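You operate a simulated robot arm through the tools that you are given. There is no shell and no other tool. Be economical: measure what you need, move in short steps, check, and stop when the job is done.

The job below is to be done with a simulated robot arm. You get a single attempt, and the scene is never put back.

## Task
Put things in order on the top of the wooden bench with blue legs. At the end: the blue pad stands where the purple cordless handset stood; the blue ring from the top of the wooden bench with blue legs stands where the blue roll stood; the blue roll from the top of the wooden bench with blue legs is on the brown carton; the purple cordless handset from the top of the wooden bench with blue legs stands where the blue ring stood; whatever was shut is shut again. Leave all else as you found it, and nothing knocked over.

Only the result counts: the job must be done as asked and must still hold three seconds after the hand-in. Knocking over, shifting, dropping, spilling or breaking anything else fails it.

## Robot
A 7-joint arm with a two-finger parallel gripper, fixed in place. Base frame: the origin is at the foot of the arm, x ahead of it, y to its left, z up; the work surface is at about z = 0.86. Lengths are in m, angles in rad, forces in N, time in s.
With the tool pointing down near the work surface it reaches from about 0.24 to 0.68 m from the base axis. Its first joint turns from -1.152 to 1.152 rad. Payload 2.4 kg.
Tool frame: the origin (TCP) lies between the finger pads and is the grasp point; the fingertips stand 0.03 m ahead of it; z points along the fingers, y is the line along which they close. Largest opening 0.094 m; finger width 0.028, thickness 0.01; the body of the gripper, 0.05 by 0.096 m, starts 0.055 m behind the TCP.
Orientation is told as [roll, pitch, yaw] about the base's x, y, z axes, in that order, counted from this pose: with the fingers straight down and closing along the base's y, the tool's x points along the base's -x, its y along +y and its z along -z.

## Interface
- The arm moves only by the tool move_arm. Its argument "commands" is a list of rows, each a list of 7 numbers: the finger opening in m, from 0 to 0.094, then the shift along the tool's x, y, z in m, then the turn, a rotation vector about the tool's x, y, z in rad. In form: [[claw, tx, ty, tz, ax, ay, az], ...]. A call has 1 to 10 rows; each row is the pose to reach, as a shift and turn from the pose commanded when the call began, along the tool's axes at that moment. A row lasts 0.2 s, in which the tool goes at most 0.05 m and 0.15 rad; a call with a longer step from one row to the next is refused whole, and so is a gripper value outside its range. A pose out of reach is approached as far as the arm can. The call stops where the force on the tool passes 40 N (or 10 N more than at its start, if that is more) or the arm is blocked; 0.2 s more then pass. Each finger travels about 0.153 m/s and halts on what it meets, pressing with about 25 N; the grip force reading is that of the motor and also rises with nothing between the fingers. The clock runs only during rows and for 0.2 s after the last one: add rows that repeat a pose to give the fingers time. It gives the time, the measured TCP pose, the force on the tool (base axes), the opening and the grip force at its end, in the units of the frame above (readings bear some noise), and new pictures: "pictures" is both (left out), scene, wrist or none.
- Cameras (640 x 400 px; columns grow to the right, rows downward): "scene" is fixed at [0.0519, 0.4787, 1.4615]; the picture's right is [-0.65, -0.76, 0.00], its down [-0.31, 0.27, -0.91] and it looks along [0.69, -0.60, -0.41] (base axes); focal length 306 px, centre (320, 200). "wrist" rides on the gripper at [-0.037, 0, -0.058] in the tool frame; the picture's right is [0.00, -1.00, 0.00], its down [0.97, 0.00, -0.24] and it looks along [0.24, 0.00, 0.97] (tool axes); focal length 218 px, centre (320, 200).
- measure_at(camera, pixels): for up to 12 pixels [column, row] of the newest picture of that camera ("zoom" is the newest enlarged one), the place [x, y, z] in the base frame of the surface seen there, good to about 0.002 m. It takes no simulated time.
- inspect(camera, box): a new picture of the part [left, top, right, bottom] of that camera's present view, enlarged. It takes no simulated time.
- hand_in(): hands the job in; it is judged then, once.

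Go step by step. Measure first, check grasps and placings, and put right what went wrong. The budget is 80 turns and 120 pictures, counting those below and the enlarged ones. Unless the task says otherwise, let go and move clear before handing in, and close with one line.

The tools are called by a JSON object that holds its "api" and its "payload". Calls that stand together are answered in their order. move_arm: Moves the arm, as the interface text tells. Its arguments: {"type":"object","properties":{"commands":{"type":"array"},"pictures":{"type":"string","enum":["both","scene","wrist","none"]}},"required":["commands"]} The other tools are called the same way: measure_at (camera, pixels) gives the place of the surface under pixels of a picture; inspect (camera, box) takes an enlarged picture of a part of a camera's view; hand_in () hands the job in.

At the start:

```text
time_s: 0.0
tool_pos: [0.419, 0.0297, 1.2521]
tool_rot: [-0.001, 0.0, -0.001]
contact_force: [0.4, 0.4, -0.1]
width: 0.0941
grasp_force: 0.1
```

scene: 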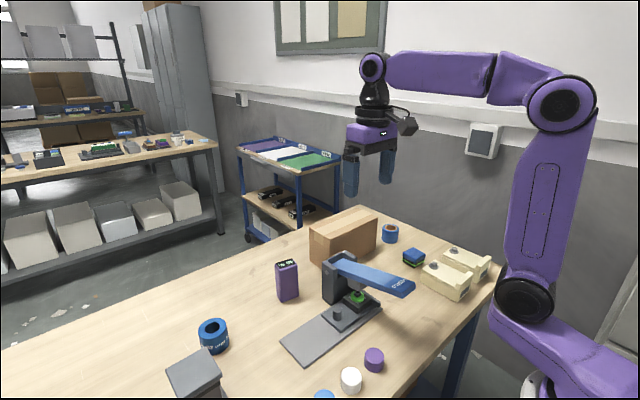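
wrist: 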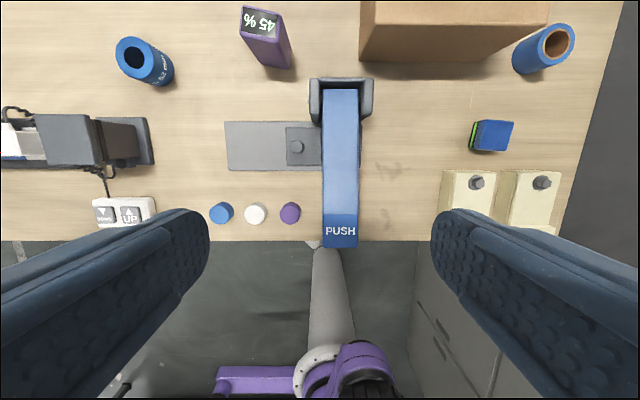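

The scene shows two round blue objects, at (213,335) and (390,233), the handset at (287,280), and a blue-green block at (414,257). I'll enlarge these areas to tell them apart.

{"api": "inspect", "payload": {"camera": "scene", "box": [300, 200, 500, 325]}}

{"api": "inspect", "payload": {"camera": "scene", "box": [150, 275, 350, 400]}}

{"api": "inspect", "payload": {"camera": "wrist", "box": [340, 0, 620, 175]}}

{"api": "inspect", "payload": {"camera": "wrist", "box": [60, 0, 340, 175]}}

```text
3.20 times, centred on (400, 262) of scene
```

zoom: 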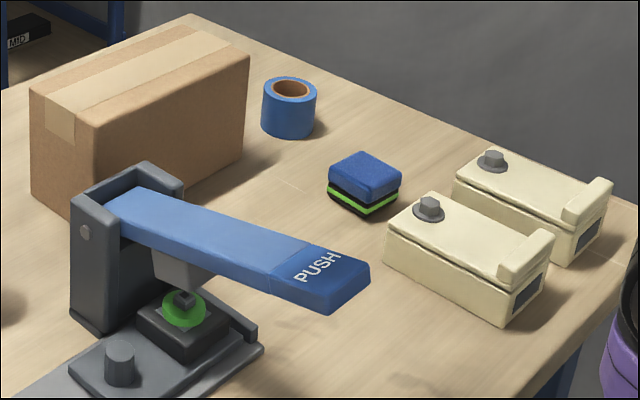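

```text
3.20 times, centred on (250, 338) of scene
```

zoom: 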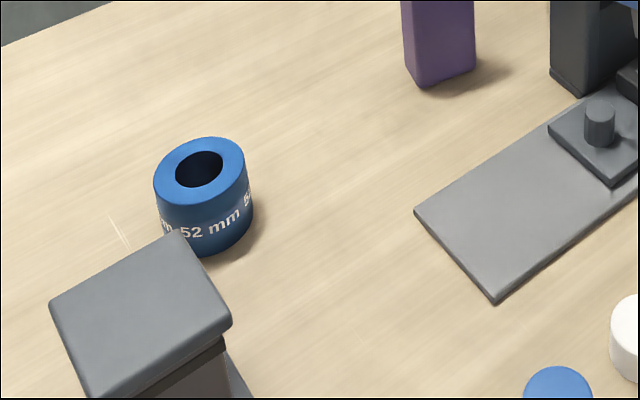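

```text
2.29 times, centred on (480, 88) of wrist
```

zoom: 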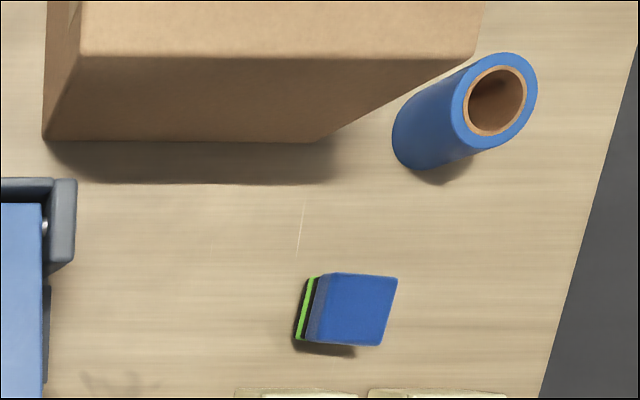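

```text
2.29 times, centred on (200, 88) of wrist
```

zoom: 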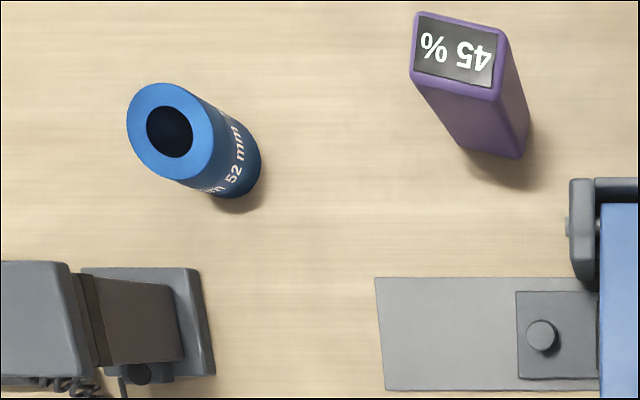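

The tape with the brown core is the roll, the "52 mm" piece is the ring, and the blue-green block is the pad. Next I'll measure them and the carton.

{"api": "measure_at", "payload": {"camera": "scene", "pixels": [[382, 229], [390, 224], [398, 229], [390, 233], [391, 243], [403, 253], [415, 247], [425, 256], [412, 261], [413, 267], [425, 263], [403, 260]]}}

{"api": "measure_at", "payload": {"camera": "scene", "pixels": [[276, 263], [286, 259], [298, 262], [289, 267], [282, 301], [298, 295], [199, 332], [213, 319], [226, 325], [213, 336], [212, 354], [288, 320]]}}

{"api": "measure_at", "payload": {"camera": "wrist", "pixels": [[244, 7], [276, 14], [242, 32], [274, 40], [290, 68], [262, 62], [118, 52], [148, 52], [132, 38], [132, 67], [172, 75], [155, 84]]}}

{"api": "measure_at", "payload": {"camera": "wrist", "pixels": [[480, 122], [512, 122], [506, 150], [474, 150], [470, 148], [542, 43], [574, 43], [556, 27], [556, 62], [360, 20], [540, 20], [536, 76]]}}

{"api": "measure_at", "payload": {"camera": "scene", "pixels": [[311, 231], [358, 206], [377, 216], [332, 238], [345, 222], [377, 240], [334, 258], [410, 285], [340, 258], [450, 265], [460, 250], [192, 362]]}}

```text
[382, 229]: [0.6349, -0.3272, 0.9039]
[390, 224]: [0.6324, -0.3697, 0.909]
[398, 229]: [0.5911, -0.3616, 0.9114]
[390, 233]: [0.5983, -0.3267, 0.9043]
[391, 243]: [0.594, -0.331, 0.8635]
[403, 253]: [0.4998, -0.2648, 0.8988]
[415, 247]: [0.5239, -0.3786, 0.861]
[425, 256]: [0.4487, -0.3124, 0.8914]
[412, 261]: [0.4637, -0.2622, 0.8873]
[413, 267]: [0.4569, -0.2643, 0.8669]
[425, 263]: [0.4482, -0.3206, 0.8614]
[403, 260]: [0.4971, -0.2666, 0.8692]
```

```text
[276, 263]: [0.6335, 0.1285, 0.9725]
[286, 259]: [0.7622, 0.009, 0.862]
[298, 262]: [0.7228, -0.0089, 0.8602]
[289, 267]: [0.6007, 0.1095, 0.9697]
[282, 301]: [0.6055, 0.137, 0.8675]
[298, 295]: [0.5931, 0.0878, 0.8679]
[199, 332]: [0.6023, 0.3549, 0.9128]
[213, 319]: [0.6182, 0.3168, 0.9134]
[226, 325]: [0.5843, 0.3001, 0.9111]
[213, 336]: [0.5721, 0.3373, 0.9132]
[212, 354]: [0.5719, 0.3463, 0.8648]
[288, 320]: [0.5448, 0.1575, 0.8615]
```

```text
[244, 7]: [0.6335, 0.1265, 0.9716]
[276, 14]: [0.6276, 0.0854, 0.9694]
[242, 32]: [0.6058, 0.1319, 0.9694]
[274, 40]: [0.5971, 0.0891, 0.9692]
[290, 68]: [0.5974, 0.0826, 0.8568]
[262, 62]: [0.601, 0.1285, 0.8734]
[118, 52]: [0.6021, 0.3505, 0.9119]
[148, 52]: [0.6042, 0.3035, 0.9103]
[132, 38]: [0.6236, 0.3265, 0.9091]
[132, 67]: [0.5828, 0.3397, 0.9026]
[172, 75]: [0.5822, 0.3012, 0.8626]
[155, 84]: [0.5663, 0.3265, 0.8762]
```

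```text
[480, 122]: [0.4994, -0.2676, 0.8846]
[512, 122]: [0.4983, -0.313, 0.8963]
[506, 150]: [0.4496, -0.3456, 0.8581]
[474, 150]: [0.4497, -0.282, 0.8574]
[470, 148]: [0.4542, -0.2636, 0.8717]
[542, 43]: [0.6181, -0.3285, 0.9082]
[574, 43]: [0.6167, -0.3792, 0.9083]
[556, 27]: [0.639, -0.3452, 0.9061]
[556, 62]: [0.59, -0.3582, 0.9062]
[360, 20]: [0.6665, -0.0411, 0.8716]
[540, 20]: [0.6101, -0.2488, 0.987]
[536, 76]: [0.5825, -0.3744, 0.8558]
```

```text
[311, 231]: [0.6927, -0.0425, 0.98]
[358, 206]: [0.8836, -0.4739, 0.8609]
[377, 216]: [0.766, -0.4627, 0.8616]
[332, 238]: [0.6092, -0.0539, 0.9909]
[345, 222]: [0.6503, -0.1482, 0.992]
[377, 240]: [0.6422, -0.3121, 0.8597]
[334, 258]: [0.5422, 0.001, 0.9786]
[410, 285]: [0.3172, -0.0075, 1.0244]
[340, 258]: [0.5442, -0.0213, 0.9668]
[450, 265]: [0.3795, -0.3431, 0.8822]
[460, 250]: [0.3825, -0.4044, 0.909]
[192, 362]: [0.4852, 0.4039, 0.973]
```

The roll's centre is about (0.6145, -0.354) and its top about 0.907. The carton top is at z≈0.991 and the bench at 0.86. I'll go above the roll first, yawed to its azimuth.

{"api": "move_arm", "payload": {"commands": [[0.08, -0.018, -0.0375, 0.015, 0, 0, 0.0523], [0.08, -0.036, -0.075, 0.03, 0, 0, 0.1046], [0.08, -0.054, -0.1125, 0.045, 0, 0, 0.1569], [0.08, -0.072, -0.15, 0.06, 0, 0, 0.2092], [0.08, -0.09, -0.1875, 0.075, 0, 0, 0.2615], [0.08, -0.108, -0.225, 0.09, 0, 0, 0.3138], [0.08, -0.126, -0.2625, 0.105, 0, 0, 0.3661], [0.08, -0.144, -0.3, 0.12, 0, 0, 0.4184], [0.08, -0.162, -0.3375, 0.135, 0, 0, 0.4707], [0.08, -0.18, -0.375, 0.15, 0, 0, 0.523]]}}

{"api": "inspect", "payload": {"camera": "scene", "box": [0, 300, 320, 400]}}

```text
time_s: 2.2
tool_pos: [0.5754, -0.3212, 1.107]
tool_rot: [0.0, 0.001, -0.496]
contact_force: [-0.2, 0.1, 0.4]
width: 0.0802
grasp_force: 0.1
out of reach, approached as far as the arm can: row 10
```

scene: 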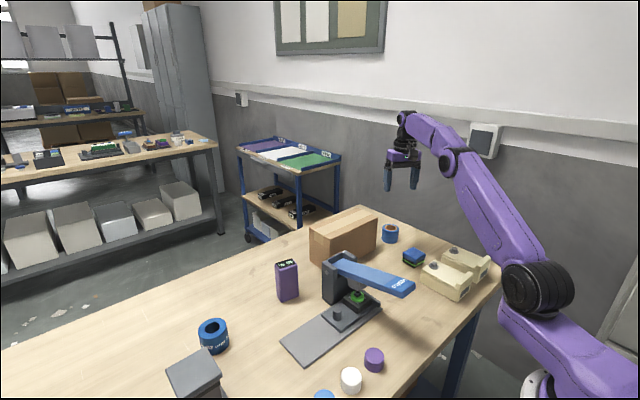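
wrist: 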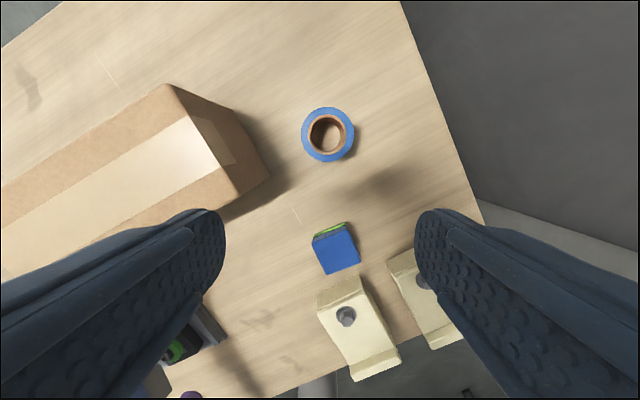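

```text
2.00 times, centred on (160, 350) of scene
```

zoom: 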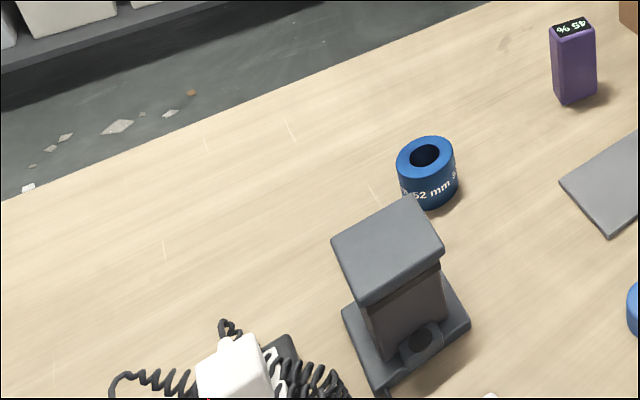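

The vertical tool reaches only about 0.66 m at this height. I'll tilt it outward and measure again.

{"api": "measure_at", "payload": {"camera": "wrist", "pixels": [[302, 134], [354, 134], [328, 108], [328, 161], [166, 84], [216, 190], [268, 173], [313, 238], [354, 230], [360, 266], [324, 276], [60, 230]]}}

{"api": "move_arm", "payload": {"commands": [[0.08, 0, 0, 0, 0, -0.12, 0], [0.08, 0, 0, 0, 0, -0.24, 0], [0.08, 0, 0, 0, 0, -0.36, 0], [0.08, 0, 0, 0.02, 0, -0.4, 0]], "pictures": "none"}}

```text
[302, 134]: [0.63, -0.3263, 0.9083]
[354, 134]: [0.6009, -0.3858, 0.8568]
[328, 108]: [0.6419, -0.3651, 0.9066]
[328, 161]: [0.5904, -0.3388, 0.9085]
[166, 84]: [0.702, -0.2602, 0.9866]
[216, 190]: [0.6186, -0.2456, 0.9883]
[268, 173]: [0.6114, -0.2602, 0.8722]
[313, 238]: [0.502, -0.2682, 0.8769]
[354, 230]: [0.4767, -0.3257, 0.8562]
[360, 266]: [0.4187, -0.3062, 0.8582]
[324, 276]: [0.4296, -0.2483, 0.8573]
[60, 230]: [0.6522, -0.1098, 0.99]
```

```text
time_s: 3.2
tool_pos: [0.5753, -0.319, 1.0861]
tool_rot: [-0.002, -0.403, -0.524]
contact_force: [-0.6, -0.3, -0.3]
width: 0.0797
grasp_force: 0.1
```

The tilt worked. The roll's centre is about (0.6155, -0.353), so I'll shift out over it and come down to about z 0.986, then look.

{"api": "move_arm", "payload": {"commands": [[0.08, -0.015, -0.003, 0.02, 0, 0, 0], [0.08, -0.025, -0.006, 0.05, 0, 0, 0], [0.08, -0.015, -0.0093, 0.085, 0, 0, 0], [0.08, -0.0088, -0.0093, 0.1123, 0, 0, 0], [0.08, -0.0088, -0.0093, 0.1123, 0, 0, 0]], "pictures": "wrist"}}

```text
time_s: 4.4
tool_pos: [0.6146, -0.3538, 0.9893]
tool_rot: [0.0, -0.4, -0.523]
contact_force: [-0.7, -0.5, 0.5]
width: 0.0803
grasp_force: 0.1
```

wrist: 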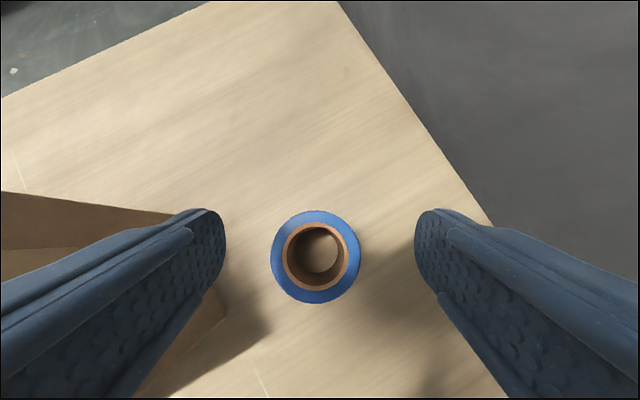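

The roll is centred between the fingers at (316,257). I'll measure its rim once more before descending.

{"api": "measure_at", "payload": {"camera": "wrist", "pixels": [[274, 257], [358, 257], [317, 213], [317, 300], [286, 257], [346, 257], [317, 224], [317, 288], [210, 300]]}}

```text
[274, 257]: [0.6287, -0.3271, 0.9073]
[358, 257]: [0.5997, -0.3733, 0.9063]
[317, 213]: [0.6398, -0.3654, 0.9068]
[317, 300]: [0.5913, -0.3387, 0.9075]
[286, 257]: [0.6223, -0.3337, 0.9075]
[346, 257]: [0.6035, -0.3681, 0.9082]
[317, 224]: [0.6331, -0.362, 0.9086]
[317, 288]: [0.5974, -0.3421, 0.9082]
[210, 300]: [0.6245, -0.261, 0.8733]
```

The roll spot is (0.615, -0.3515). I'll descend to z≈0.897 and close.

{"api": "move_arm", "payload": {"commands": [[0.08, 0.012, 0.002, 0.028, 0, 0, 0], [0.08, 0.024, 0.002, 0.0565, 0, 0, 0], [0.08, 0.0358, 0.002, 0.0847, 0, 0, 0], [0.08, 0.0358, 0.002, 0.0847, 0, 0, 0], [0.06, 0.0358, 0.002, 0.0847, 0, 0, 0], [0.03, 0.0358, 0.002, 0.0847, 0, 0, 0], [0.03, 0.0358, 0.002, 0.0847, 0, 0, 0]]}}

```text
time_s: 6.0
tool_pos: [0.6198, -0.3518, 0.8982]
tool_rot: [-0.003, -0.401, -0.524]
contact_force: [-0.8, 0.1, -0.1]
width: 0.0596
grasp_force: 24.9
```

scene: 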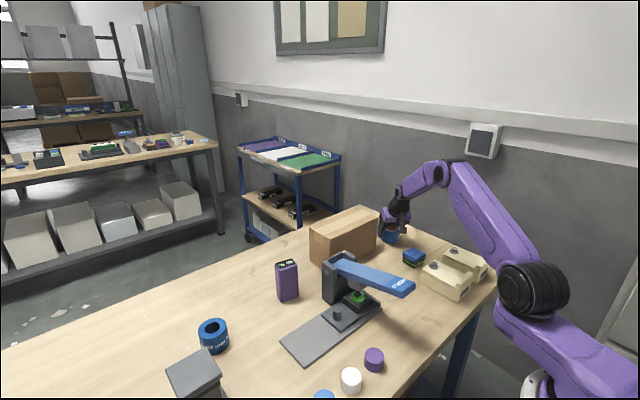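
wrist: 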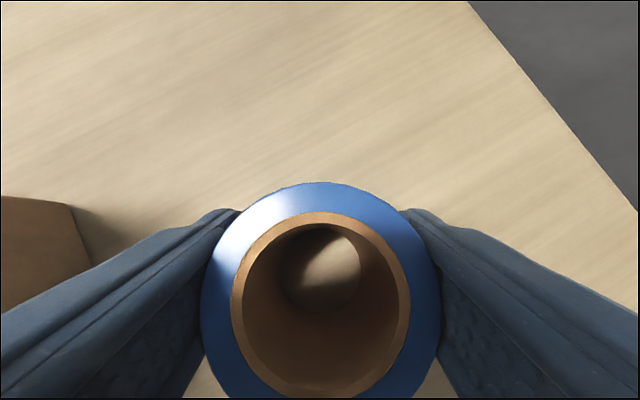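

The roll is held at width 0.0596. I'll lift it straight up and carry it over the carton, yawing to the new azimuth.

{"api": "move_arm", "payload": {"commands": [[0.03, -0.0175, 0, -0.0414, 0, 0, 0], [0.03, -0.035, 0, -0.083, 0, 0, 0], [0.03, -0.0506, 0, -0.1197, 0, 0, 0], [0.03, -0.0661, 0, -0.1566, 0, 0, 0], [0.03, -0.053, 0.0382, -0.1621, -0.0231, 0, -0.0547], [0.03, -0.0399, 0.0764, -0.1676, -0.0462, 0, -0.1094], [0.03, -0.0268, 0.1146, -0.1731, -0.0693, 0, -0.1641], [0.03, -0.0137, 0.1528, -0.1786, -0.0924, 0, -0.2188], [0.03, -0.0006, 0.191, -0.1841, -0.1155, 0, -0.2735], [0.03, -0.0006, 0.191, -0.1841, -0.1155, 0, -0.2735]]}}

```text
time_s: 8.2
tool_pos: [0.6505, -0.1503, 1.0661]
tool_rot: [0.0, -0.399, -0.226]
contact_force: [-0.2, -0.3, -0.1]
width: 0.0596
grasp_force: 24.7
```

scene: 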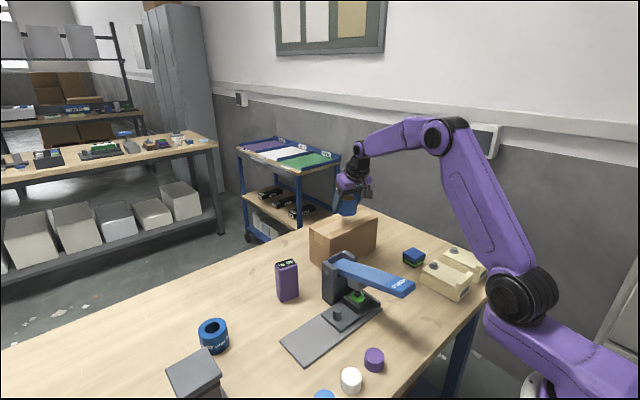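
wrist: 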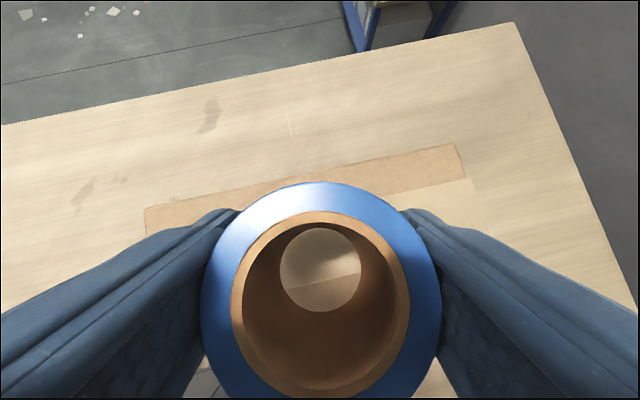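

The roll is over the middle of the carton. I'll lower it, release and back off.

{"api": "move_arm", "payload": {"commands": [[0.03, 0.0075, 0, 0.018, 0, 0, 0], [0.03, 0.0136, 0, 0.0322, 0, 0, 0], [0.03, 0.0144, 0, 0.0341, 0, 0, 0], [0.03, 0.0144, 0, 0.0341, 0, 0, 0], [0.065, 0.0144, 0, 0.0341, 0, 0, 0], [0.085, 0.0144, 0, 0.0341, 0, 0, 0], [0.085, 0.0144, 0, 0.0341, 0, 0, 0], [0.085, 0.0, 0, 0.0, 0, 0, 0], [0.085, -0.016, 0, -0.038, 0, 0, 0], [0.085, -0.032, 0, -0.076, 0, 0, 0]]}}

```text
time_s: 10.4
tool_pos: [0.6499, -0.1507, 1.1513]
tool_rot: [0.0, -0.398, -0.227]
contact_force: [0.2, -0.2, 0.0]
width: 0.085
grasp_force: 0.1
```

scene: 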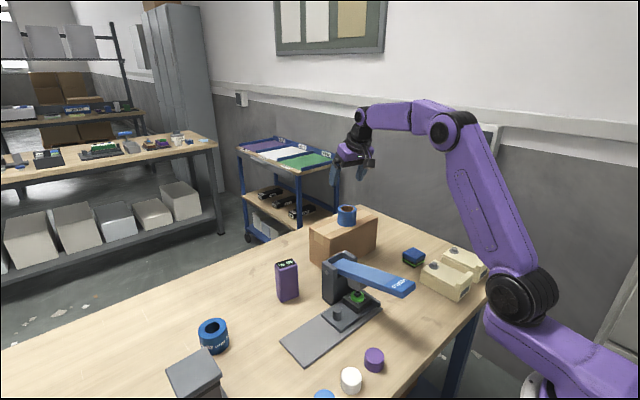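
wrist: 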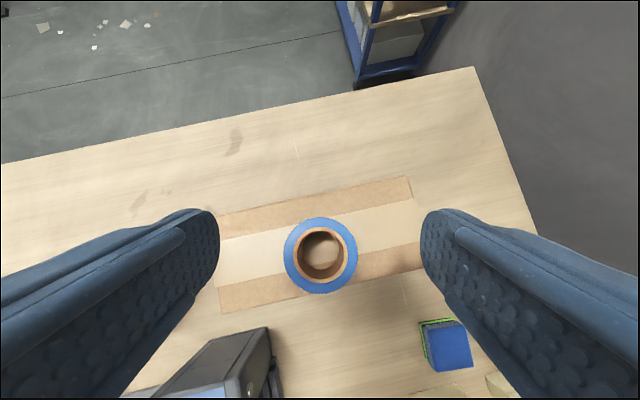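

The roll stands on the carton. Next I'll go above the ring.

{"api": "move_arm", "payload": {"commands": [[0.085, 0.0191, 0.0437, -0.0005, -0.0283, 0, -0.067], [0.085, 0.0382, 0.0874, -0.0009, -0.0566, 0, -0.1339], [0.085, 0.0573, 0.1311, -0.0014, -0.0849, 0, -0.2009], [0.085, 0.0764, 0.1748, -0.0019, -0.1132, 0, -0.2678], [0.085, 0.0956, 0.2185, -0.0024, -0.1415, 0, -0.3348], [0.085, 0.1147, 0.2622, -0.0028, -0.1698, 0, -0.4018], [0.085, 0.1338, 0.3059, -0.0033, -0.1981, 0, -0.4687], [0.085, 0.1529, 0.3496, -0.0038, -0.2264, 0, -0.5357], [0.085, 0.172, 0.3933, -0.0042, -0.2547, 0, -0.6026], [0.085, 0.1911, 0.437, -0.0047, -0.283, 0, -0.6696]], "pictures": "wrist"}}

```text
time_s: 12.6
tool_pos: [0.5757, 0.3166, 1.0792]
tool_rot: [0.0, -0.399, 0.5]
contact_force: [-0.9, -0.1, 0.6]
width: 0.0848
grasp_force: 0.0
```

wrist: 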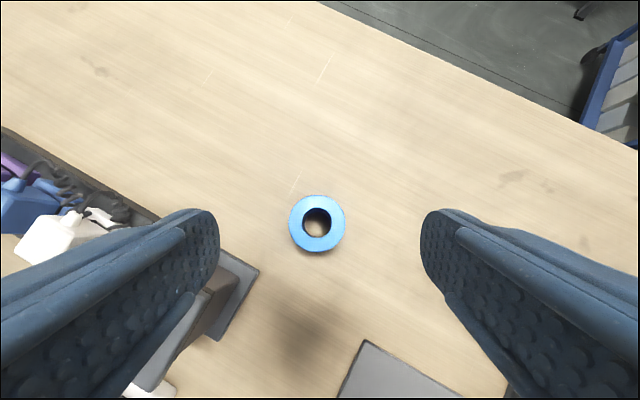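

{"api": "measure_at", "payload": {"camera": "wrist", "pixels": [[291, 222], [342, 222], [317, 197], [317, 248], [258, 270], [221, 249], [225, 338], [208, 290], [206, 336], [188, 310], [150, 390], [140, 204]]}}

{"api": "inspect", "payload": {"camera": "wrist", "box": [80, 200, 400, 400]}}

```text
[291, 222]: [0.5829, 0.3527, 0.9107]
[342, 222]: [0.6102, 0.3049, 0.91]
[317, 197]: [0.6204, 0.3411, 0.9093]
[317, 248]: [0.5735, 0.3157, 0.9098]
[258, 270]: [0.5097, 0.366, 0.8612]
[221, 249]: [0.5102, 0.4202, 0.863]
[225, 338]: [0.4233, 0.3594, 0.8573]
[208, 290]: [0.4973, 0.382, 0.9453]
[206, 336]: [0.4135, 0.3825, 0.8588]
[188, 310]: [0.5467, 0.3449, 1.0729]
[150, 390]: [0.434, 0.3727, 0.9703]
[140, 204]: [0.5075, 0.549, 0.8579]
```

```text
2.00 times, centred on (240, 300) of wrist
```

zoom: 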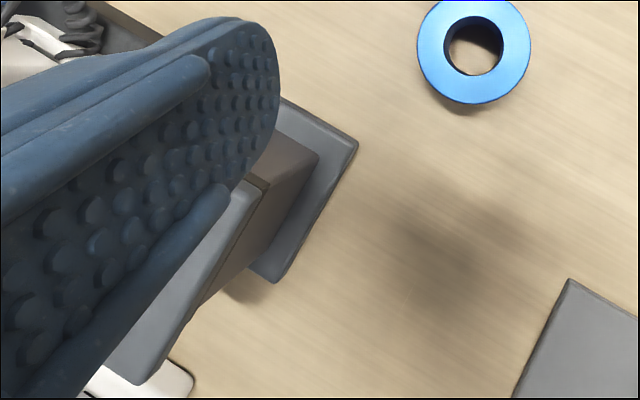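

The ring's centre is (0.597, 0.3285). The device beside it (nearest column point x≈0.497, y≈0.38) clears the gripper by about 3 cm. I'll descend and grip.

{"api": "move_arm", "payload": {"commands": [[0.08, -0.0135, 0, 0.0383, 0, 0, 0], [0.08, 0.002, 0, 0.0752, 0, 0, 0], [0.08, 0.0176, 0, 0.112, 0, 0, 0], [0.08, 0.0332, 0, 0.1489, 0, 0, 0], [0.08, 0.0448, 0, 0.1765, 0, 0, 0], [0.08, 0.0448, 0, 0.1765, 0, 0, 0], [0.06, 0.0448, 0, 0.1765, 0, 0, 0], [0.03, 0.0448, 0, 0.1765, 0, 0, 0], [0.03, 0.0448, 0, 0.1765, 0, 0, 0]]}}

```text
time_s: 14.6
tool_pos: [0.599, 0.3288, 0.8995]
tool_rot: [0.0, -0.399, 0.5]
contact_force: [-0.2, 1.7, 0.0]
width: 0.0615
grasp_force: 25.2
```

scene: 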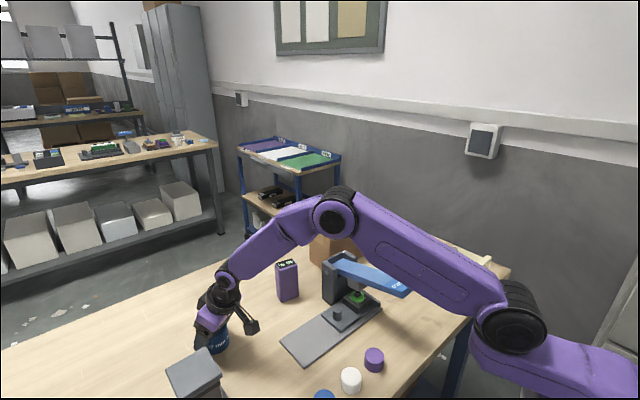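
wrist: 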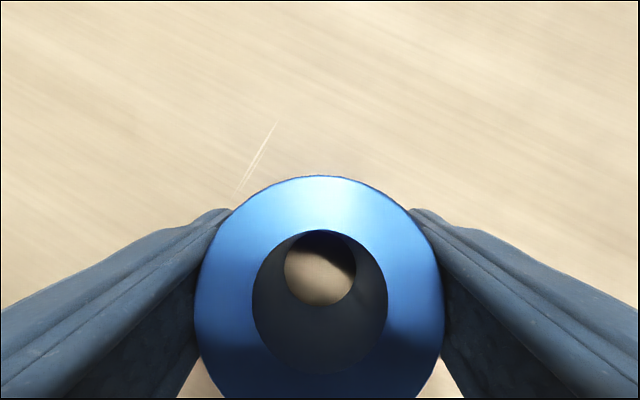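

The ring is held at width 0.0615. I'll lift it high and pull slightly inward.

{"api": "move_arm", "payload": {"commands": [[0.03, -0.0175, 0, -0.0414, 0, 0, 0], [0.03, -0.035, 0, -0.0829, 0, 0, 0], [0.03, -0.0525, 0, -0.1243, 0, 0, 0], [0.03, -0.07, 0, -0.1658, 0, 0, 0], [0.03, -0.0672, 0, -0.2104, 0, 0, 0], [0.03, -0.0303, 0, -0.2259, 0, 0, 0], [0.03, -0.0303, 0, -0.2259, 0, 0, 0]], "pictures": "none"}}

```text
time_s: 16.2
tool_pos: [0.5444, 0.3006, 1.1197]
tool_rot: [0.0, -0.4, 0.501]
contact_force: [0.0, 0.0, -2.6]
width: 0.0619
grasp_force: 25.0
```

Lifted to z 1.12 and still holding. Now I'll carry it across at that height.

{"api": "move_arm", "payload": {"commands": [[0.03, 0.0199, -0.0395, -0.0084, 0.0292, 0, 0.0691], [0.03, 0.0397, -0.079, -0.0168, 0.0584, 0, 0.1382], [0.03, 0.0596, -0.1185, -0.0252, 0.0875, 0, 0.2072], [0.03, 0.0795, -0.158, -0.0336, 0.1167, 0, 0.2763], [0.03, 0.0994, -0.1975, -0.042, 0.1459, 0, 0.3454], [0.03, 0.1192, -0.237, -0.0503, 0.1751, 0, 0.4145], [0.03, 0.1391, -0.2765, -0.0587, 0.2043, 0, 0.4836], [0.03, 0.159, -0.316, -0.0671, 0.2334, 0, 0.5526], [0.03, 0.1788, -0.3555, -0.0755, 0.2626, 0, 0.6217], [0.03, 0.1987, -0.395, -0.0839, 0.2918, 0, 0.6908]], "pictures": "scene"}}

```text
time_s: 18.4
tool_pos: [0.5483, -0.151, 1.1191]
tool_rot: [-0.001, -0.401, -0.25]
contact_force: [0.4, -0.1, -3.4]
width: 0.0617
grasp_force: 25.2
```

scene: 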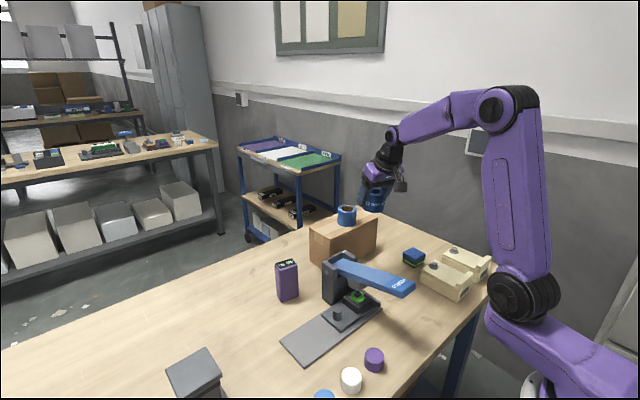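

Nothing was disturbed. I'll move on to above the old roll spot.

{"api": "move_arm", "payload": {"commands": [[0.03, -0.0126, -0.0297, 0.0198, 0.0177, 0, 0.042], [0.03, -0.0253, -0.0594, 0.0396, 0.0355, 0, 0.084], [0.03, -0.0379, -0.0892, 0.0595, 0.0532, 0, 0.126], [0.03, -0.0505, -0.1189, 0.0793, 0.0709, 0, 0.168], [0.03, -0.0632, -0.1486, 0.0991, 0.0887, 0, 0.21], [0.03, -0.0758, -0.1783, 0.1189, 0.1064, 0, 0.252], [0.03, -0.0758, -0.1783, 0.1189, 0.1064, 0, 0.252]], "pictures": "none"}}

```text
time_s: 20.0
tool_pos: [0.616, -0.3515, 1.0393]
tool_rot: [0.0, -0.401, -0.524]
contact_force: [0.2, 0.6, -2.9]
width: 0.0618
grasp_force: 24.5
```

I'm over the spot. I'll lower to z≈0.9005, release and back straight up.

{"api": "move_arm", "payload": {"commands": [[0.03, 0.0156, 0, 0.0368, 0, 0, 0], [0.03, 0.0311, 0, 0.0737, 0, 0, 0], [0.03, 0.0467, 0, 0.1105, 0, 0, 0], [0.03, 0.0541, 0, 0.128, 0, 0, 0], [0.03, 0.0541, 0, 0.128, 0, 0, 0], [0.068, 0.0541, 0, 0.128, 0, 0, 0], [0.085, 0.0541, 0, 0.128, 0, 0, 0], [0.085, 0.0428, 0, 0.1013, 0, 0, 0], [0.085, 0.0272, 0, 0.0645, 0, 0, 0], [0.085, 0.0078, 0, 0.0184, 0, 0, 0]]}}

```text
time_s: 22.2
tool_pos: [0.6148, -0.3496, 1.0204]
tool_rot: [0.001, -0.399, -0.521]
contact_force: [-0.2, 0.0, 0.1]
width: 0.0849
grasp_force: 0.1
```

scene: 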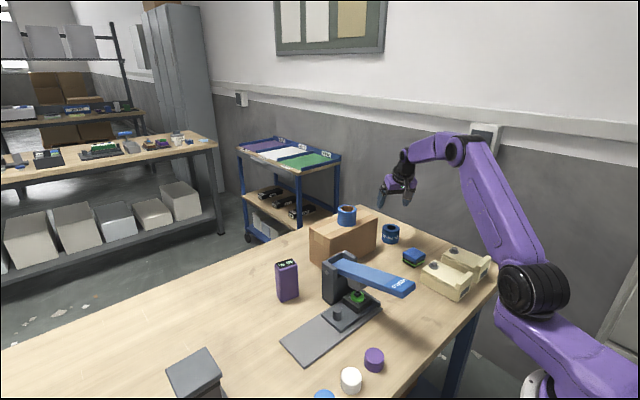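
wrist: 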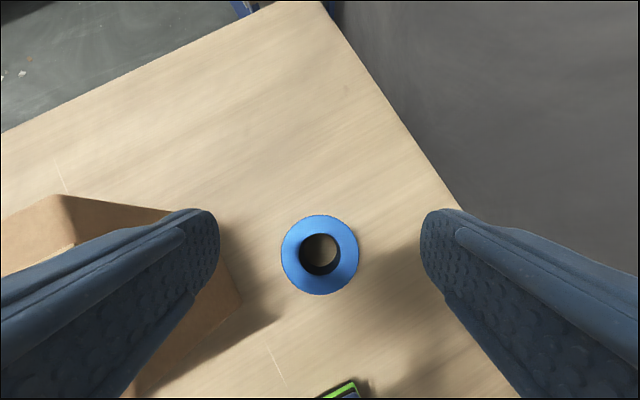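

The ring looks well placed at (320,254). I'll verify its centre and head for the handset by a high path.

{"api": "measure_at", "payload": {"camera": "wrist", "pixels": [[284, 254], [355, 254], [320, 217], [320, 291]]}}

{"api": "move_arm", "payload": {"commands": [[0.085, -0.0175, 0, -0.0414, 0, 0, 0], [0.085, -0.0258, 0, -0.0868, 0, 0, 0], [0.085, -0.0014, 0, -0.1188, 0, 0, 0], [0.085, 0.0213, 0.0412, -0.1284, -0.0207, 0, -0.049], [0.085, 0.044, 0.0824, -0.138, -0.0414, 0, -0.098], [0.085, 0.0667, 0.1236, -0.1476, -0.0621, 0, -0.147], [0.085, 0.0894, 0.1648, -0.1572, -0.0828, 0, -0.196], [0.085, 0.1121, 0.206, -0.1668, -0.1035, 0, -0.245], [0.085, 0.1348, 0.2472, -0.1764, -0.1242, 0, -0.294], [0.085, 0.1575, 0.2884, -0.186, -0.1449, 0, -0.343]], "pictures": "wrist"}}

```text
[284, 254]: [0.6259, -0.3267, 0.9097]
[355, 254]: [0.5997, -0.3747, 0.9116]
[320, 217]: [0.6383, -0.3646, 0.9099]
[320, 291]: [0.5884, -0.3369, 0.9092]
```

```text
time_s: 24.4
tool_pos: [0.5699, 0.0074, 1.1305]
tool_rot: [0.002, -0.401, -0.15]
contact_force: [0.6, -0.2, -0.1]
width: 0.0852
grasp_force: 0.0
```

wrist: 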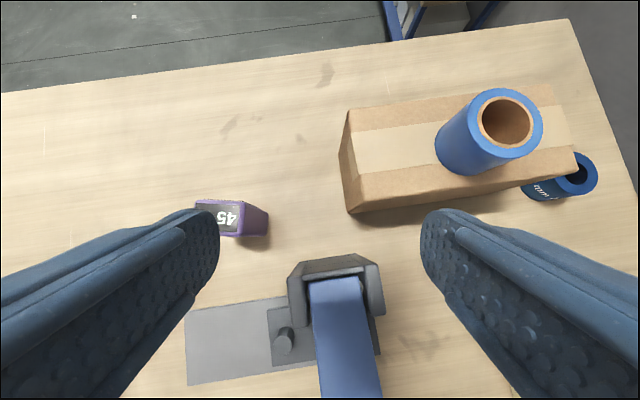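

The ring sits at (0.613, -0.351), as wanted. Now I'll move over the handset.

{"api": "move_arm", "payload": {"commands": [[0.085, -0.0006, 0.0345, 0.0111, 0, 0, 0], [0.085, -0.0012, 0.069, 0.0222, 0, 0, 0], [0.085, -0.0019, 0.1034, 0.0333, 0, 0, 0], [0.085, -0.0019, 0.1034, 0.0333, 0, 0, 0]], "pictures": "wrist"}}

```text
time_s: 25.4
tool_pos: [0.6006, 0.1074, 1.0996]
tool_rot: [0.0, -0.401, -0.149]
contact_force: [0.7, 0.5, -0.8]
width: 0.085
grasp_force: 0.1
```

wrist: 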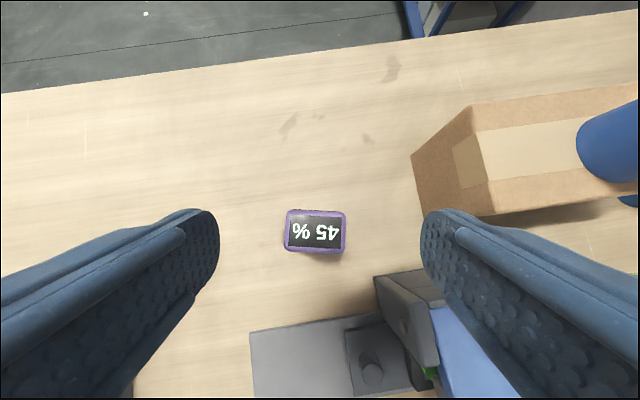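

{"api": "measure_at", "payload": {"camera": "wrist", "pixels": [[288, 213], [344, 213], [345, 248], [287, 248], [316, 210], [316, 251], [285, 230], [346, 232], [377, 280], [436, 362], [435, 270], [412, 380]]}}

{"api": "inspect", "payload": {"camera": "wrist", "box": [240, 160, 400, 260]}}

```text
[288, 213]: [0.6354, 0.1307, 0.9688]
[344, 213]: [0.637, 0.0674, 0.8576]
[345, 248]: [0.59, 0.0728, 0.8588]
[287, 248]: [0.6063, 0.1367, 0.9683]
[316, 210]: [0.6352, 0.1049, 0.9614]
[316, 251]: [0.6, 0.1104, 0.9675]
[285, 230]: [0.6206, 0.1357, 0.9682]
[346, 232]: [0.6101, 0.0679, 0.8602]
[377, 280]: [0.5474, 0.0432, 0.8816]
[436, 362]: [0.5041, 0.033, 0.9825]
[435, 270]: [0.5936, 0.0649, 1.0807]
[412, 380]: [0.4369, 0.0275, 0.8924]
```

```text
4.00 times, centred on (320, 210) of wrist
```

zoom: 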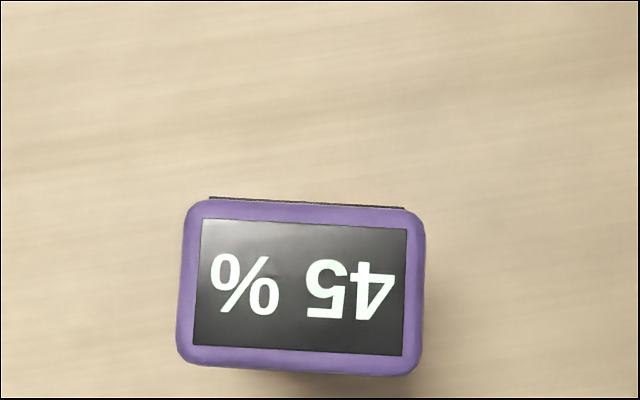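

{"api": "measure_at", "payload": {"camera": "zoom", "pixels": [[302, 285], [302, 215], [300, 360], [195, 280], [410, 285]]}}

{"api": "inspect", "payload": {"camera": "scene", "box": [240, 220, 400, 320]}}

```text
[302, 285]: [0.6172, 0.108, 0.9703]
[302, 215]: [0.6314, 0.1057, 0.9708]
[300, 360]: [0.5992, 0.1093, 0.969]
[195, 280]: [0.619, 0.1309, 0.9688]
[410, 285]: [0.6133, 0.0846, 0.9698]
```

```text
4.00 times, centred on (320, 270) of scene
```

zoom: 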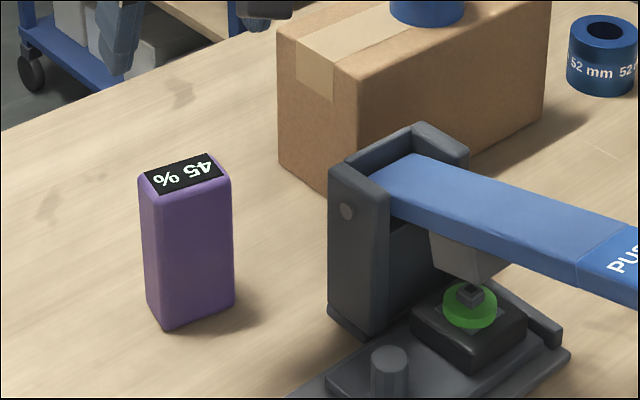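

The handset's centre is (0.6165, 0.108) and the lever post clears. I'll align the yaw, descend to z≈0.945 and grip.

{"api": "move_arm", "payload": {"commands": [[0.075, -0.0036, 0.0031, 0.0341, 0.0156, 0, 0.037], [0.075, 0.0119, 0.0031, 0.071, 0.0156, 0, 0.037], [0.075, 0.0275, 0.0031, 0.1078, 0.0156, 0, 0.037], [0.075, 0.0448, 0.0031, 0.1489, 0.0156, 0, 0.037], [0.075, 0.0448, 0.0031, 0.1489, 0.0156, 0, 0.037], [0.055, 0.0448, 0.0031, 0.1489, 0.0156, 0, 0.037], [0.025, 0.0448, 0.0031, 0.1489, 0.0156, 0, 0.037], [0.025, 0.0448, 0.0031, 0.1489, 0.0156, 0, 0.037]]}}

```text
time_s: 27.2
tool_pos: [0.6171, 0.1086, 0.9456]
tool_rot: [0.0, -0.4, -0.189]
contact_force: [0.7, 0.0, 0.2]
width: 0.0602
grasp_force: 24.9
```

scene: 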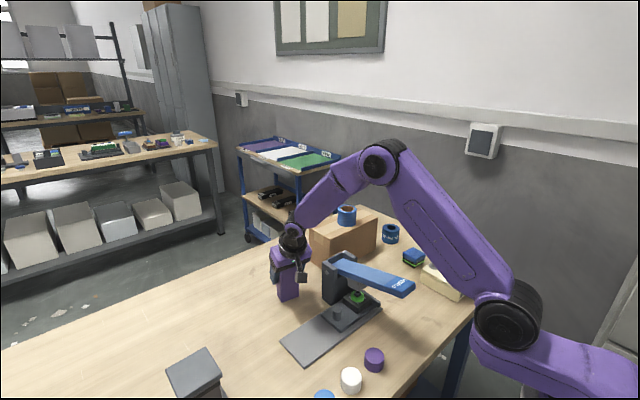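
wrist: 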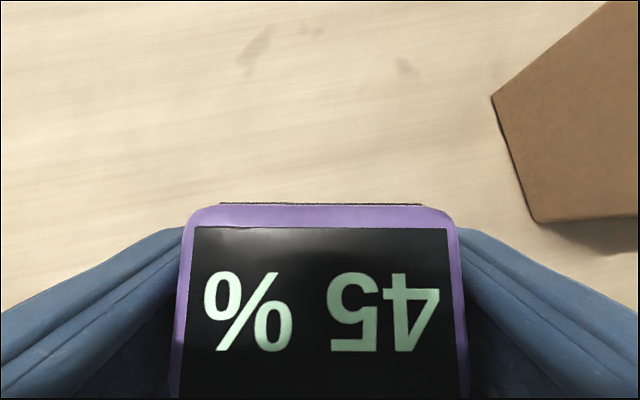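

The handset is held (width 0.060, faces flush). I'll lift it 0.11 m and carry it to the old ring spot, keeping its yaw.

{"api": "move_arm", "payload": {"commands": [[0.025, -0.0156, 0, -0.0368, 0, 0, 0], [0.025, -0.0311, 0, -0.0737, 0, 0, 0], [0.025, -0.0428, 0, -0.1013, 0, 0, 0], [0.025, -0.0316, 0.0426, -0.106, 0, 0, 0], [0.025, -0.0205, 0.0851, -0.1107, 0, 0, 0], [0.025, -0.0093, 0.1277, -0.1155, 0, 0, 0], [0.025, 0.0018, 0.1702, -0.1202, 0, 0, 0], [0.025, 0.013, 0.2128, -0.1249, 0, 0, 0], [0.025, 0.013, 0.2128, -0.1249, 0, 0, 0]]}}

```text
time_s: 29.2
tool_pos: [0.6001, 0.3277, 1.0548]
tool_rot: [-0.001, -0.4, -0.193]
contact_force: [-0.4, 0.2, -2.3]
width: 0.0601
grasp_force: 25.2
```

scene: 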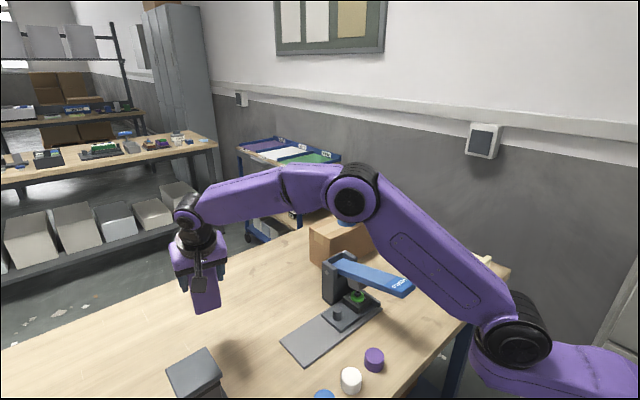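
wrist: 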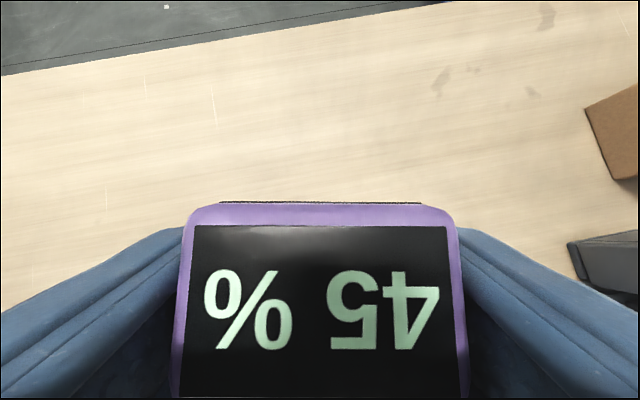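

I'm over the spot. I'll lower the handset to the bench, release and back out.

{"api": "move_arm", "payload": {"commands": [[0.025, 0.0156, 0, 0.0368, 0, 0, 0], [0.025, 0.0311, 0, 0.0737, 0, 0, 0], [0.025, 0.0438, 0, 0.0987, 0, 0, 0], [0.025, 0.0438, 0, 0.0987, 0, 0, 0], [0.066, 0.0438, 0, 0.0987, 0, 0, 0], [0.08, 0.0438, 0, 0.0987, 0, 0, 0], [0.08, 0.0282, 0, 0.0619, 0, 0, 0], [0.08, 0.0126, 0, 0.025, 0, 0, 0], [0.08, -0.003, 0, -0.0118, 0, 0, 0], [0.08, -0.0108, 0, -0.03, 0, 0, 0]]}}

```text
time_s: 31.4
tool_pos: [0.5983, 0.3269, 1.0841]
tool_rot: [0.0, -0.398, -0.193]
contact_force: [-0.2, 0.8, -0.3]
width: 0.0799
grasp_force: 0.1
```

scene: 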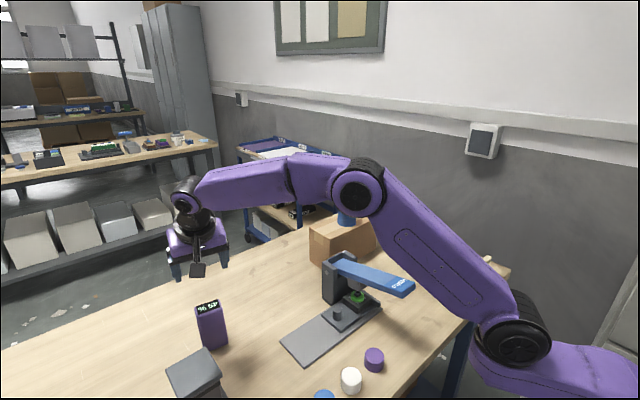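
wrist: 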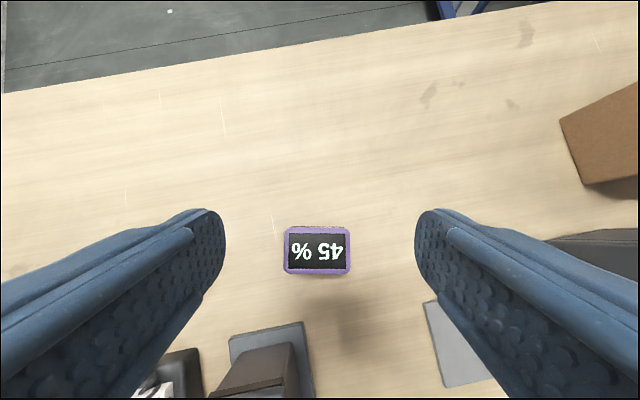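

The handset stands upright at (316,250). I'll check its centre and move toward the pad, bringing the tool back to vertical.

{"api": "measure_at", "payload": {"camera": "wrist", "pixels": [[317, 250], [288, 250], [347, 250]]}}

{"api": "move_arm", "payload": {"commands": [[0.08, -0.0025, -0.0419, -0.0044, 0, 0.05, 0], [0.08, -0.0049, -0.0839, -0.0088, 0, 0.1, 0], [0.08, -0.0074, -0.1258, -0.0132, 0, 0.15, 0], [0.08, -0.0099, -0.1677, -0.0176, 0, 0.2, 0], [0.08, -0.0123, -0.2096, -0.0219, 0, 0.25, 0], [0.08, -0.0148, -0.2516, -0.0263, 0, 0.3, 0], [0.08, -0.0172, -0.2935, -0.0307, 0, 0.35, 0], [0.08, -0.0197, -0.3354, -0.0351, 0, 0.4, 0]], "pictures": "none"}}

```text
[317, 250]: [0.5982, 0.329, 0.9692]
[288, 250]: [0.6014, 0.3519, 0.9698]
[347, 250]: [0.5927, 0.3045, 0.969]
```

```text
time_s: 33.2
tool_pos: [0.5385, -0.0021, 1.1241]
tool_rot: [0.0, 0.002, -0.189]
contact_force: [0.3, 0.6, -0.4]
width: 0.0799
grasp_force: 0.1
```

The handset is at (0.598, 0.329), on the ring spot. Now I'll go above the pad.

{"api": "move_arm", "payload": {"commands": [[0.08, 0.0034, -0.0418, 0.0063, 0, 0, -0.027], [0.08, 0.0067, -0.0836, 0.0126, 0, 0, -0.054], [0.08, 0.0101, -0.1254, 0.0189, 0, 0, -0.081], [0.08, 0.0135, -0.1673, 0.0251, 0, 0, -0.109], [0.08, 0.0169, -0.2091, 0.0314, 0, 0, -0.136], [0.08, 0.0202, -0.2509, 0.0377, 0, 0, -0.163], [0.08, 0.0236, -0.2927, 0.044, 0, 0, -0.19], [0.08, 0.0236, -0.2927, 0.044, 0, 0, -0.19]]}}

```text
time_s: 35.0
tool_pos: [0.4601, -0.2848, 1.0816]
tool_rot: [-0.001, 0.0, 0.001]
contact_force: [-0.1, 0.3, 0.5]
width: 0.08
grasp_force: 0.0
```

scene: 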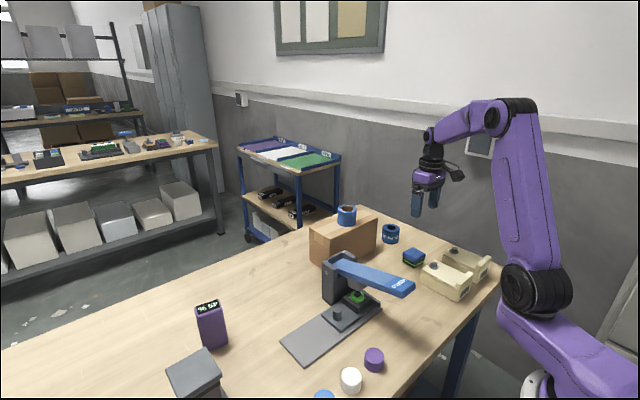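
wrist: 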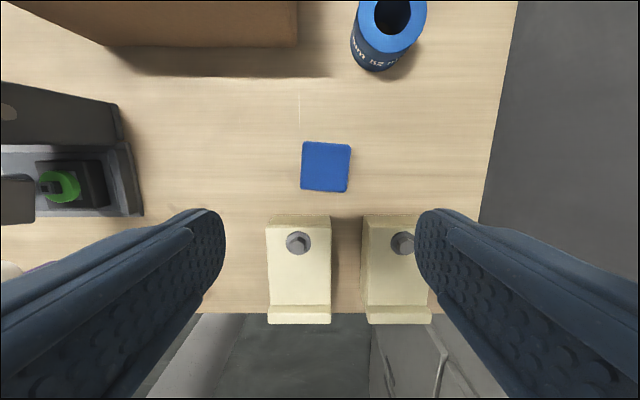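

{"api": "measure_at", "payload": {"camera": "wrist", "pixels": [[304, 143], [350, 146], [347, 190], [302, 187], [326, 166], [298, 236], [300, 218], [326, 230], [405, 238], [300, 310]]}}

{"api": "inspect", "payload": {"camera": "wrist", "box": [256, 110, 416, 210]}}

```text
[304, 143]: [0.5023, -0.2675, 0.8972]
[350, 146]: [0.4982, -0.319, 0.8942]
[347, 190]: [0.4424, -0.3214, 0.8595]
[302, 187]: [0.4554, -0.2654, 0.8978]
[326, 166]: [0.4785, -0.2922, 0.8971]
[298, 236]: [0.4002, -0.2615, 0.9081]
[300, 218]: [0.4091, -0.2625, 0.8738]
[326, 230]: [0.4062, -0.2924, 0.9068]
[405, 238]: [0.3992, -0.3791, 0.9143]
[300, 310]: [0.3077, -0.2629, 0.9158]
```

```text
4.00 times, centred on (336, 160) of wrist
```

zoom: 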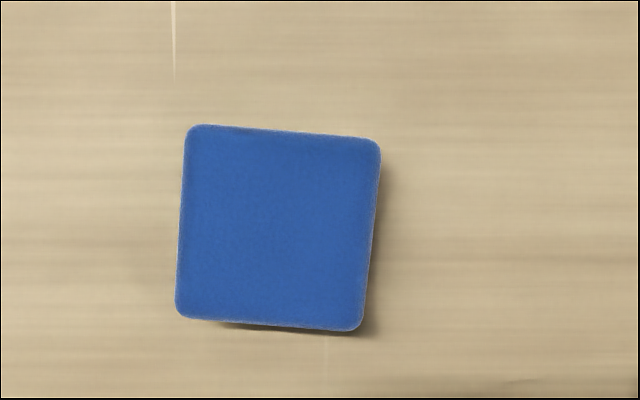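

The pad's centre is (0.478, -0.292), turned about -0.065 rad, and the cream boxes begin at x≈0.41. I'll descend and grip.

{"api": "move_arm", "payload": {"commands": [[0.08, -0.0179, -0.0072, 0.035, 0, 0, 0.065], [0.08, -0.0179, -0.0072, 0.08, 0, 0, 0.065], [0.08, -0.0179, -0.0072, 0.125, 0, 0, 0.065], [0.08, -0.0179, -0.0072, 0.165, 0, 0, 0.065], [0.08, -0.0179, -0.0072, 0.1876, 0, 0, 0.065], [0.08, -0.0179, -0.0072, 0.1876, 0, 0, 0.065], [0.06, -0.0179, -0.0072, 0.1876, 0, 0, 0.065], [0.03, -0.0179, -0.0072, 0.1876, 0, 0, 0.065], [0.03, -0.0179, -0.0072, 0.1876, 0, 0, 0.065]]}}

```text
time_s: 37.0
tool_pos: [0.4768, -0.2922, 0.895]
tool_rot: [0.001, -0.001, -0.068]
contact_force: [-0.3, -0.2, 0.0]
width: 0.0576
grasp_force: 24.8
```

scene: 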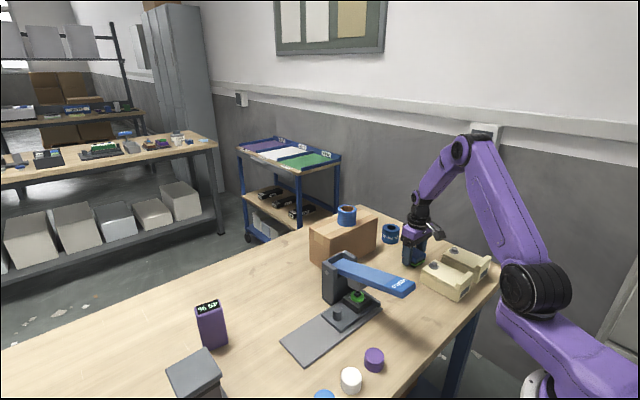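
wrist: 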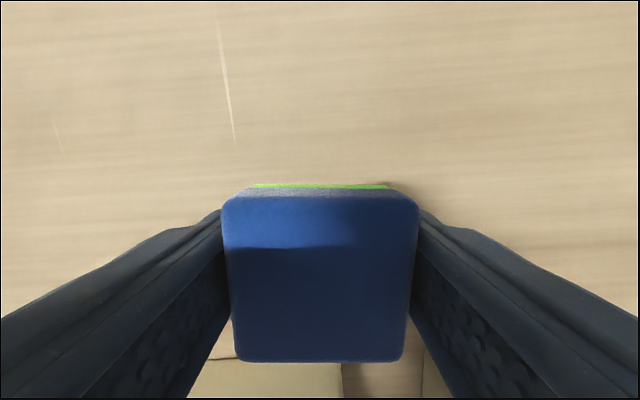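

The pad is held at width 0.0576. I'll lift it high and start across.

{"api": "move_arm", "payload": {"commands": [[0.03, 0, 0, -0.045, 0, 0, 0], [0.03, 0, 0, -0.09, 0, 0, 0], [0.03, 0, 0, -0.135, 0, 0, 0], [0.03, 0, 0, -0.18, 0, 0, 0], [0.03, 0, 0, -0.225, 0, 0, 0], [0.03, -0.0124, 0.0454, -0.225, 0, 0, 0], [0.03, -0.0247, 0.0908, -0.225, 0, 0, 0], [0.03, -0.0371, 0.1362, -0.225, 0, 0, 0], [0.03, -0.0494, 0.1816, -0.225, 0, 0, 0], [0.03, -0.0618, 0.2271, -0.225, 0, 0, 0]], "pictures": "scene"}}

```text
time_s: 39.2
tool_pos: [0.5525, -0.0697, 1.1177]
tool_rot: [0.0, 0.001, -0.067]
contact_force: [0.4, -0.1, -0.1]
width: 0.0576
grasp_force: 25.5
```

scene: 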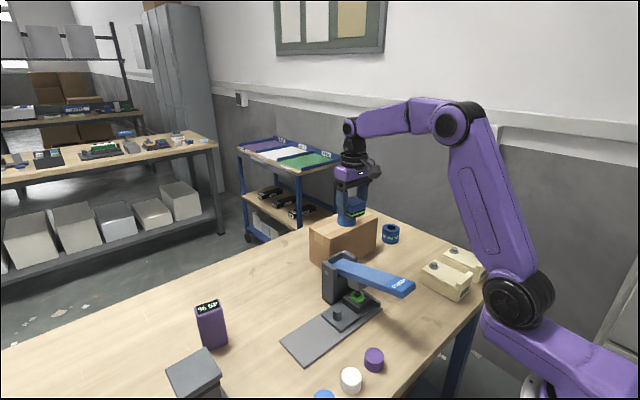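

All is clear. I'll finish the traverse and go partway down.

{"api": "move_arm", "payload": {"commands": [[0.03, -0.0127, 0.0454, 0, 0, 0, 0], [0.03, -0.0254, 0.0908, 0, 0, 0, 0], [0.03, -0.0381, 0.1362, 0, 0, 0, 0], [0.03, -0.0508, 0.1816, 0, 0, 0, 0], [0.03, -0.0508, 0.1816, 0.045, 0, 0, 0], [0.03, -0.0508, 0.1816, 0.09, 0, 0, 0], [0.03, -0.0508, 0.1816, 0.135, 0, 0, 0], [0.03, -0.0508, 0.1816, 0.18, 0, 0, 0], [0.03, -0.0508, 0.1816, 0.18, 0, 0, 0]]}}

```text
time_s: 41.2
tool_pos: [0.6165, 0.107, 0.9409]
tool_rot: [0.0, -0.001, -0.065]
contact_force: [0.4, 0.5, -1.2]
width: 0.0579
grasp_force: 25.2
```

scene: 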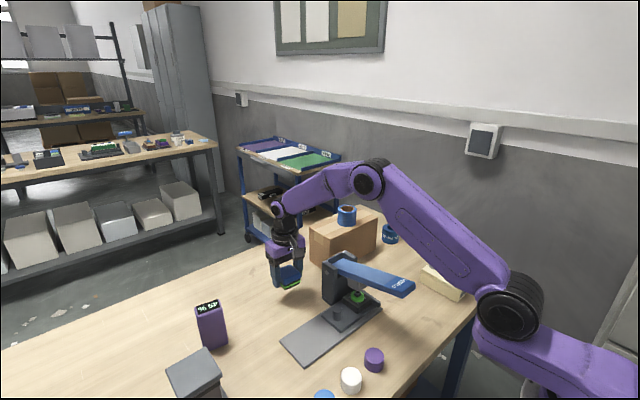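
wrist: 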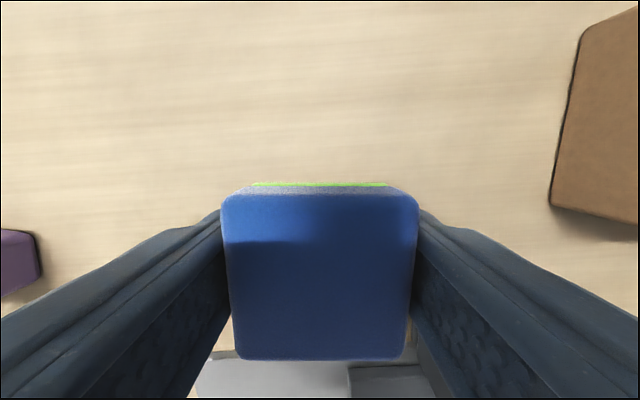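

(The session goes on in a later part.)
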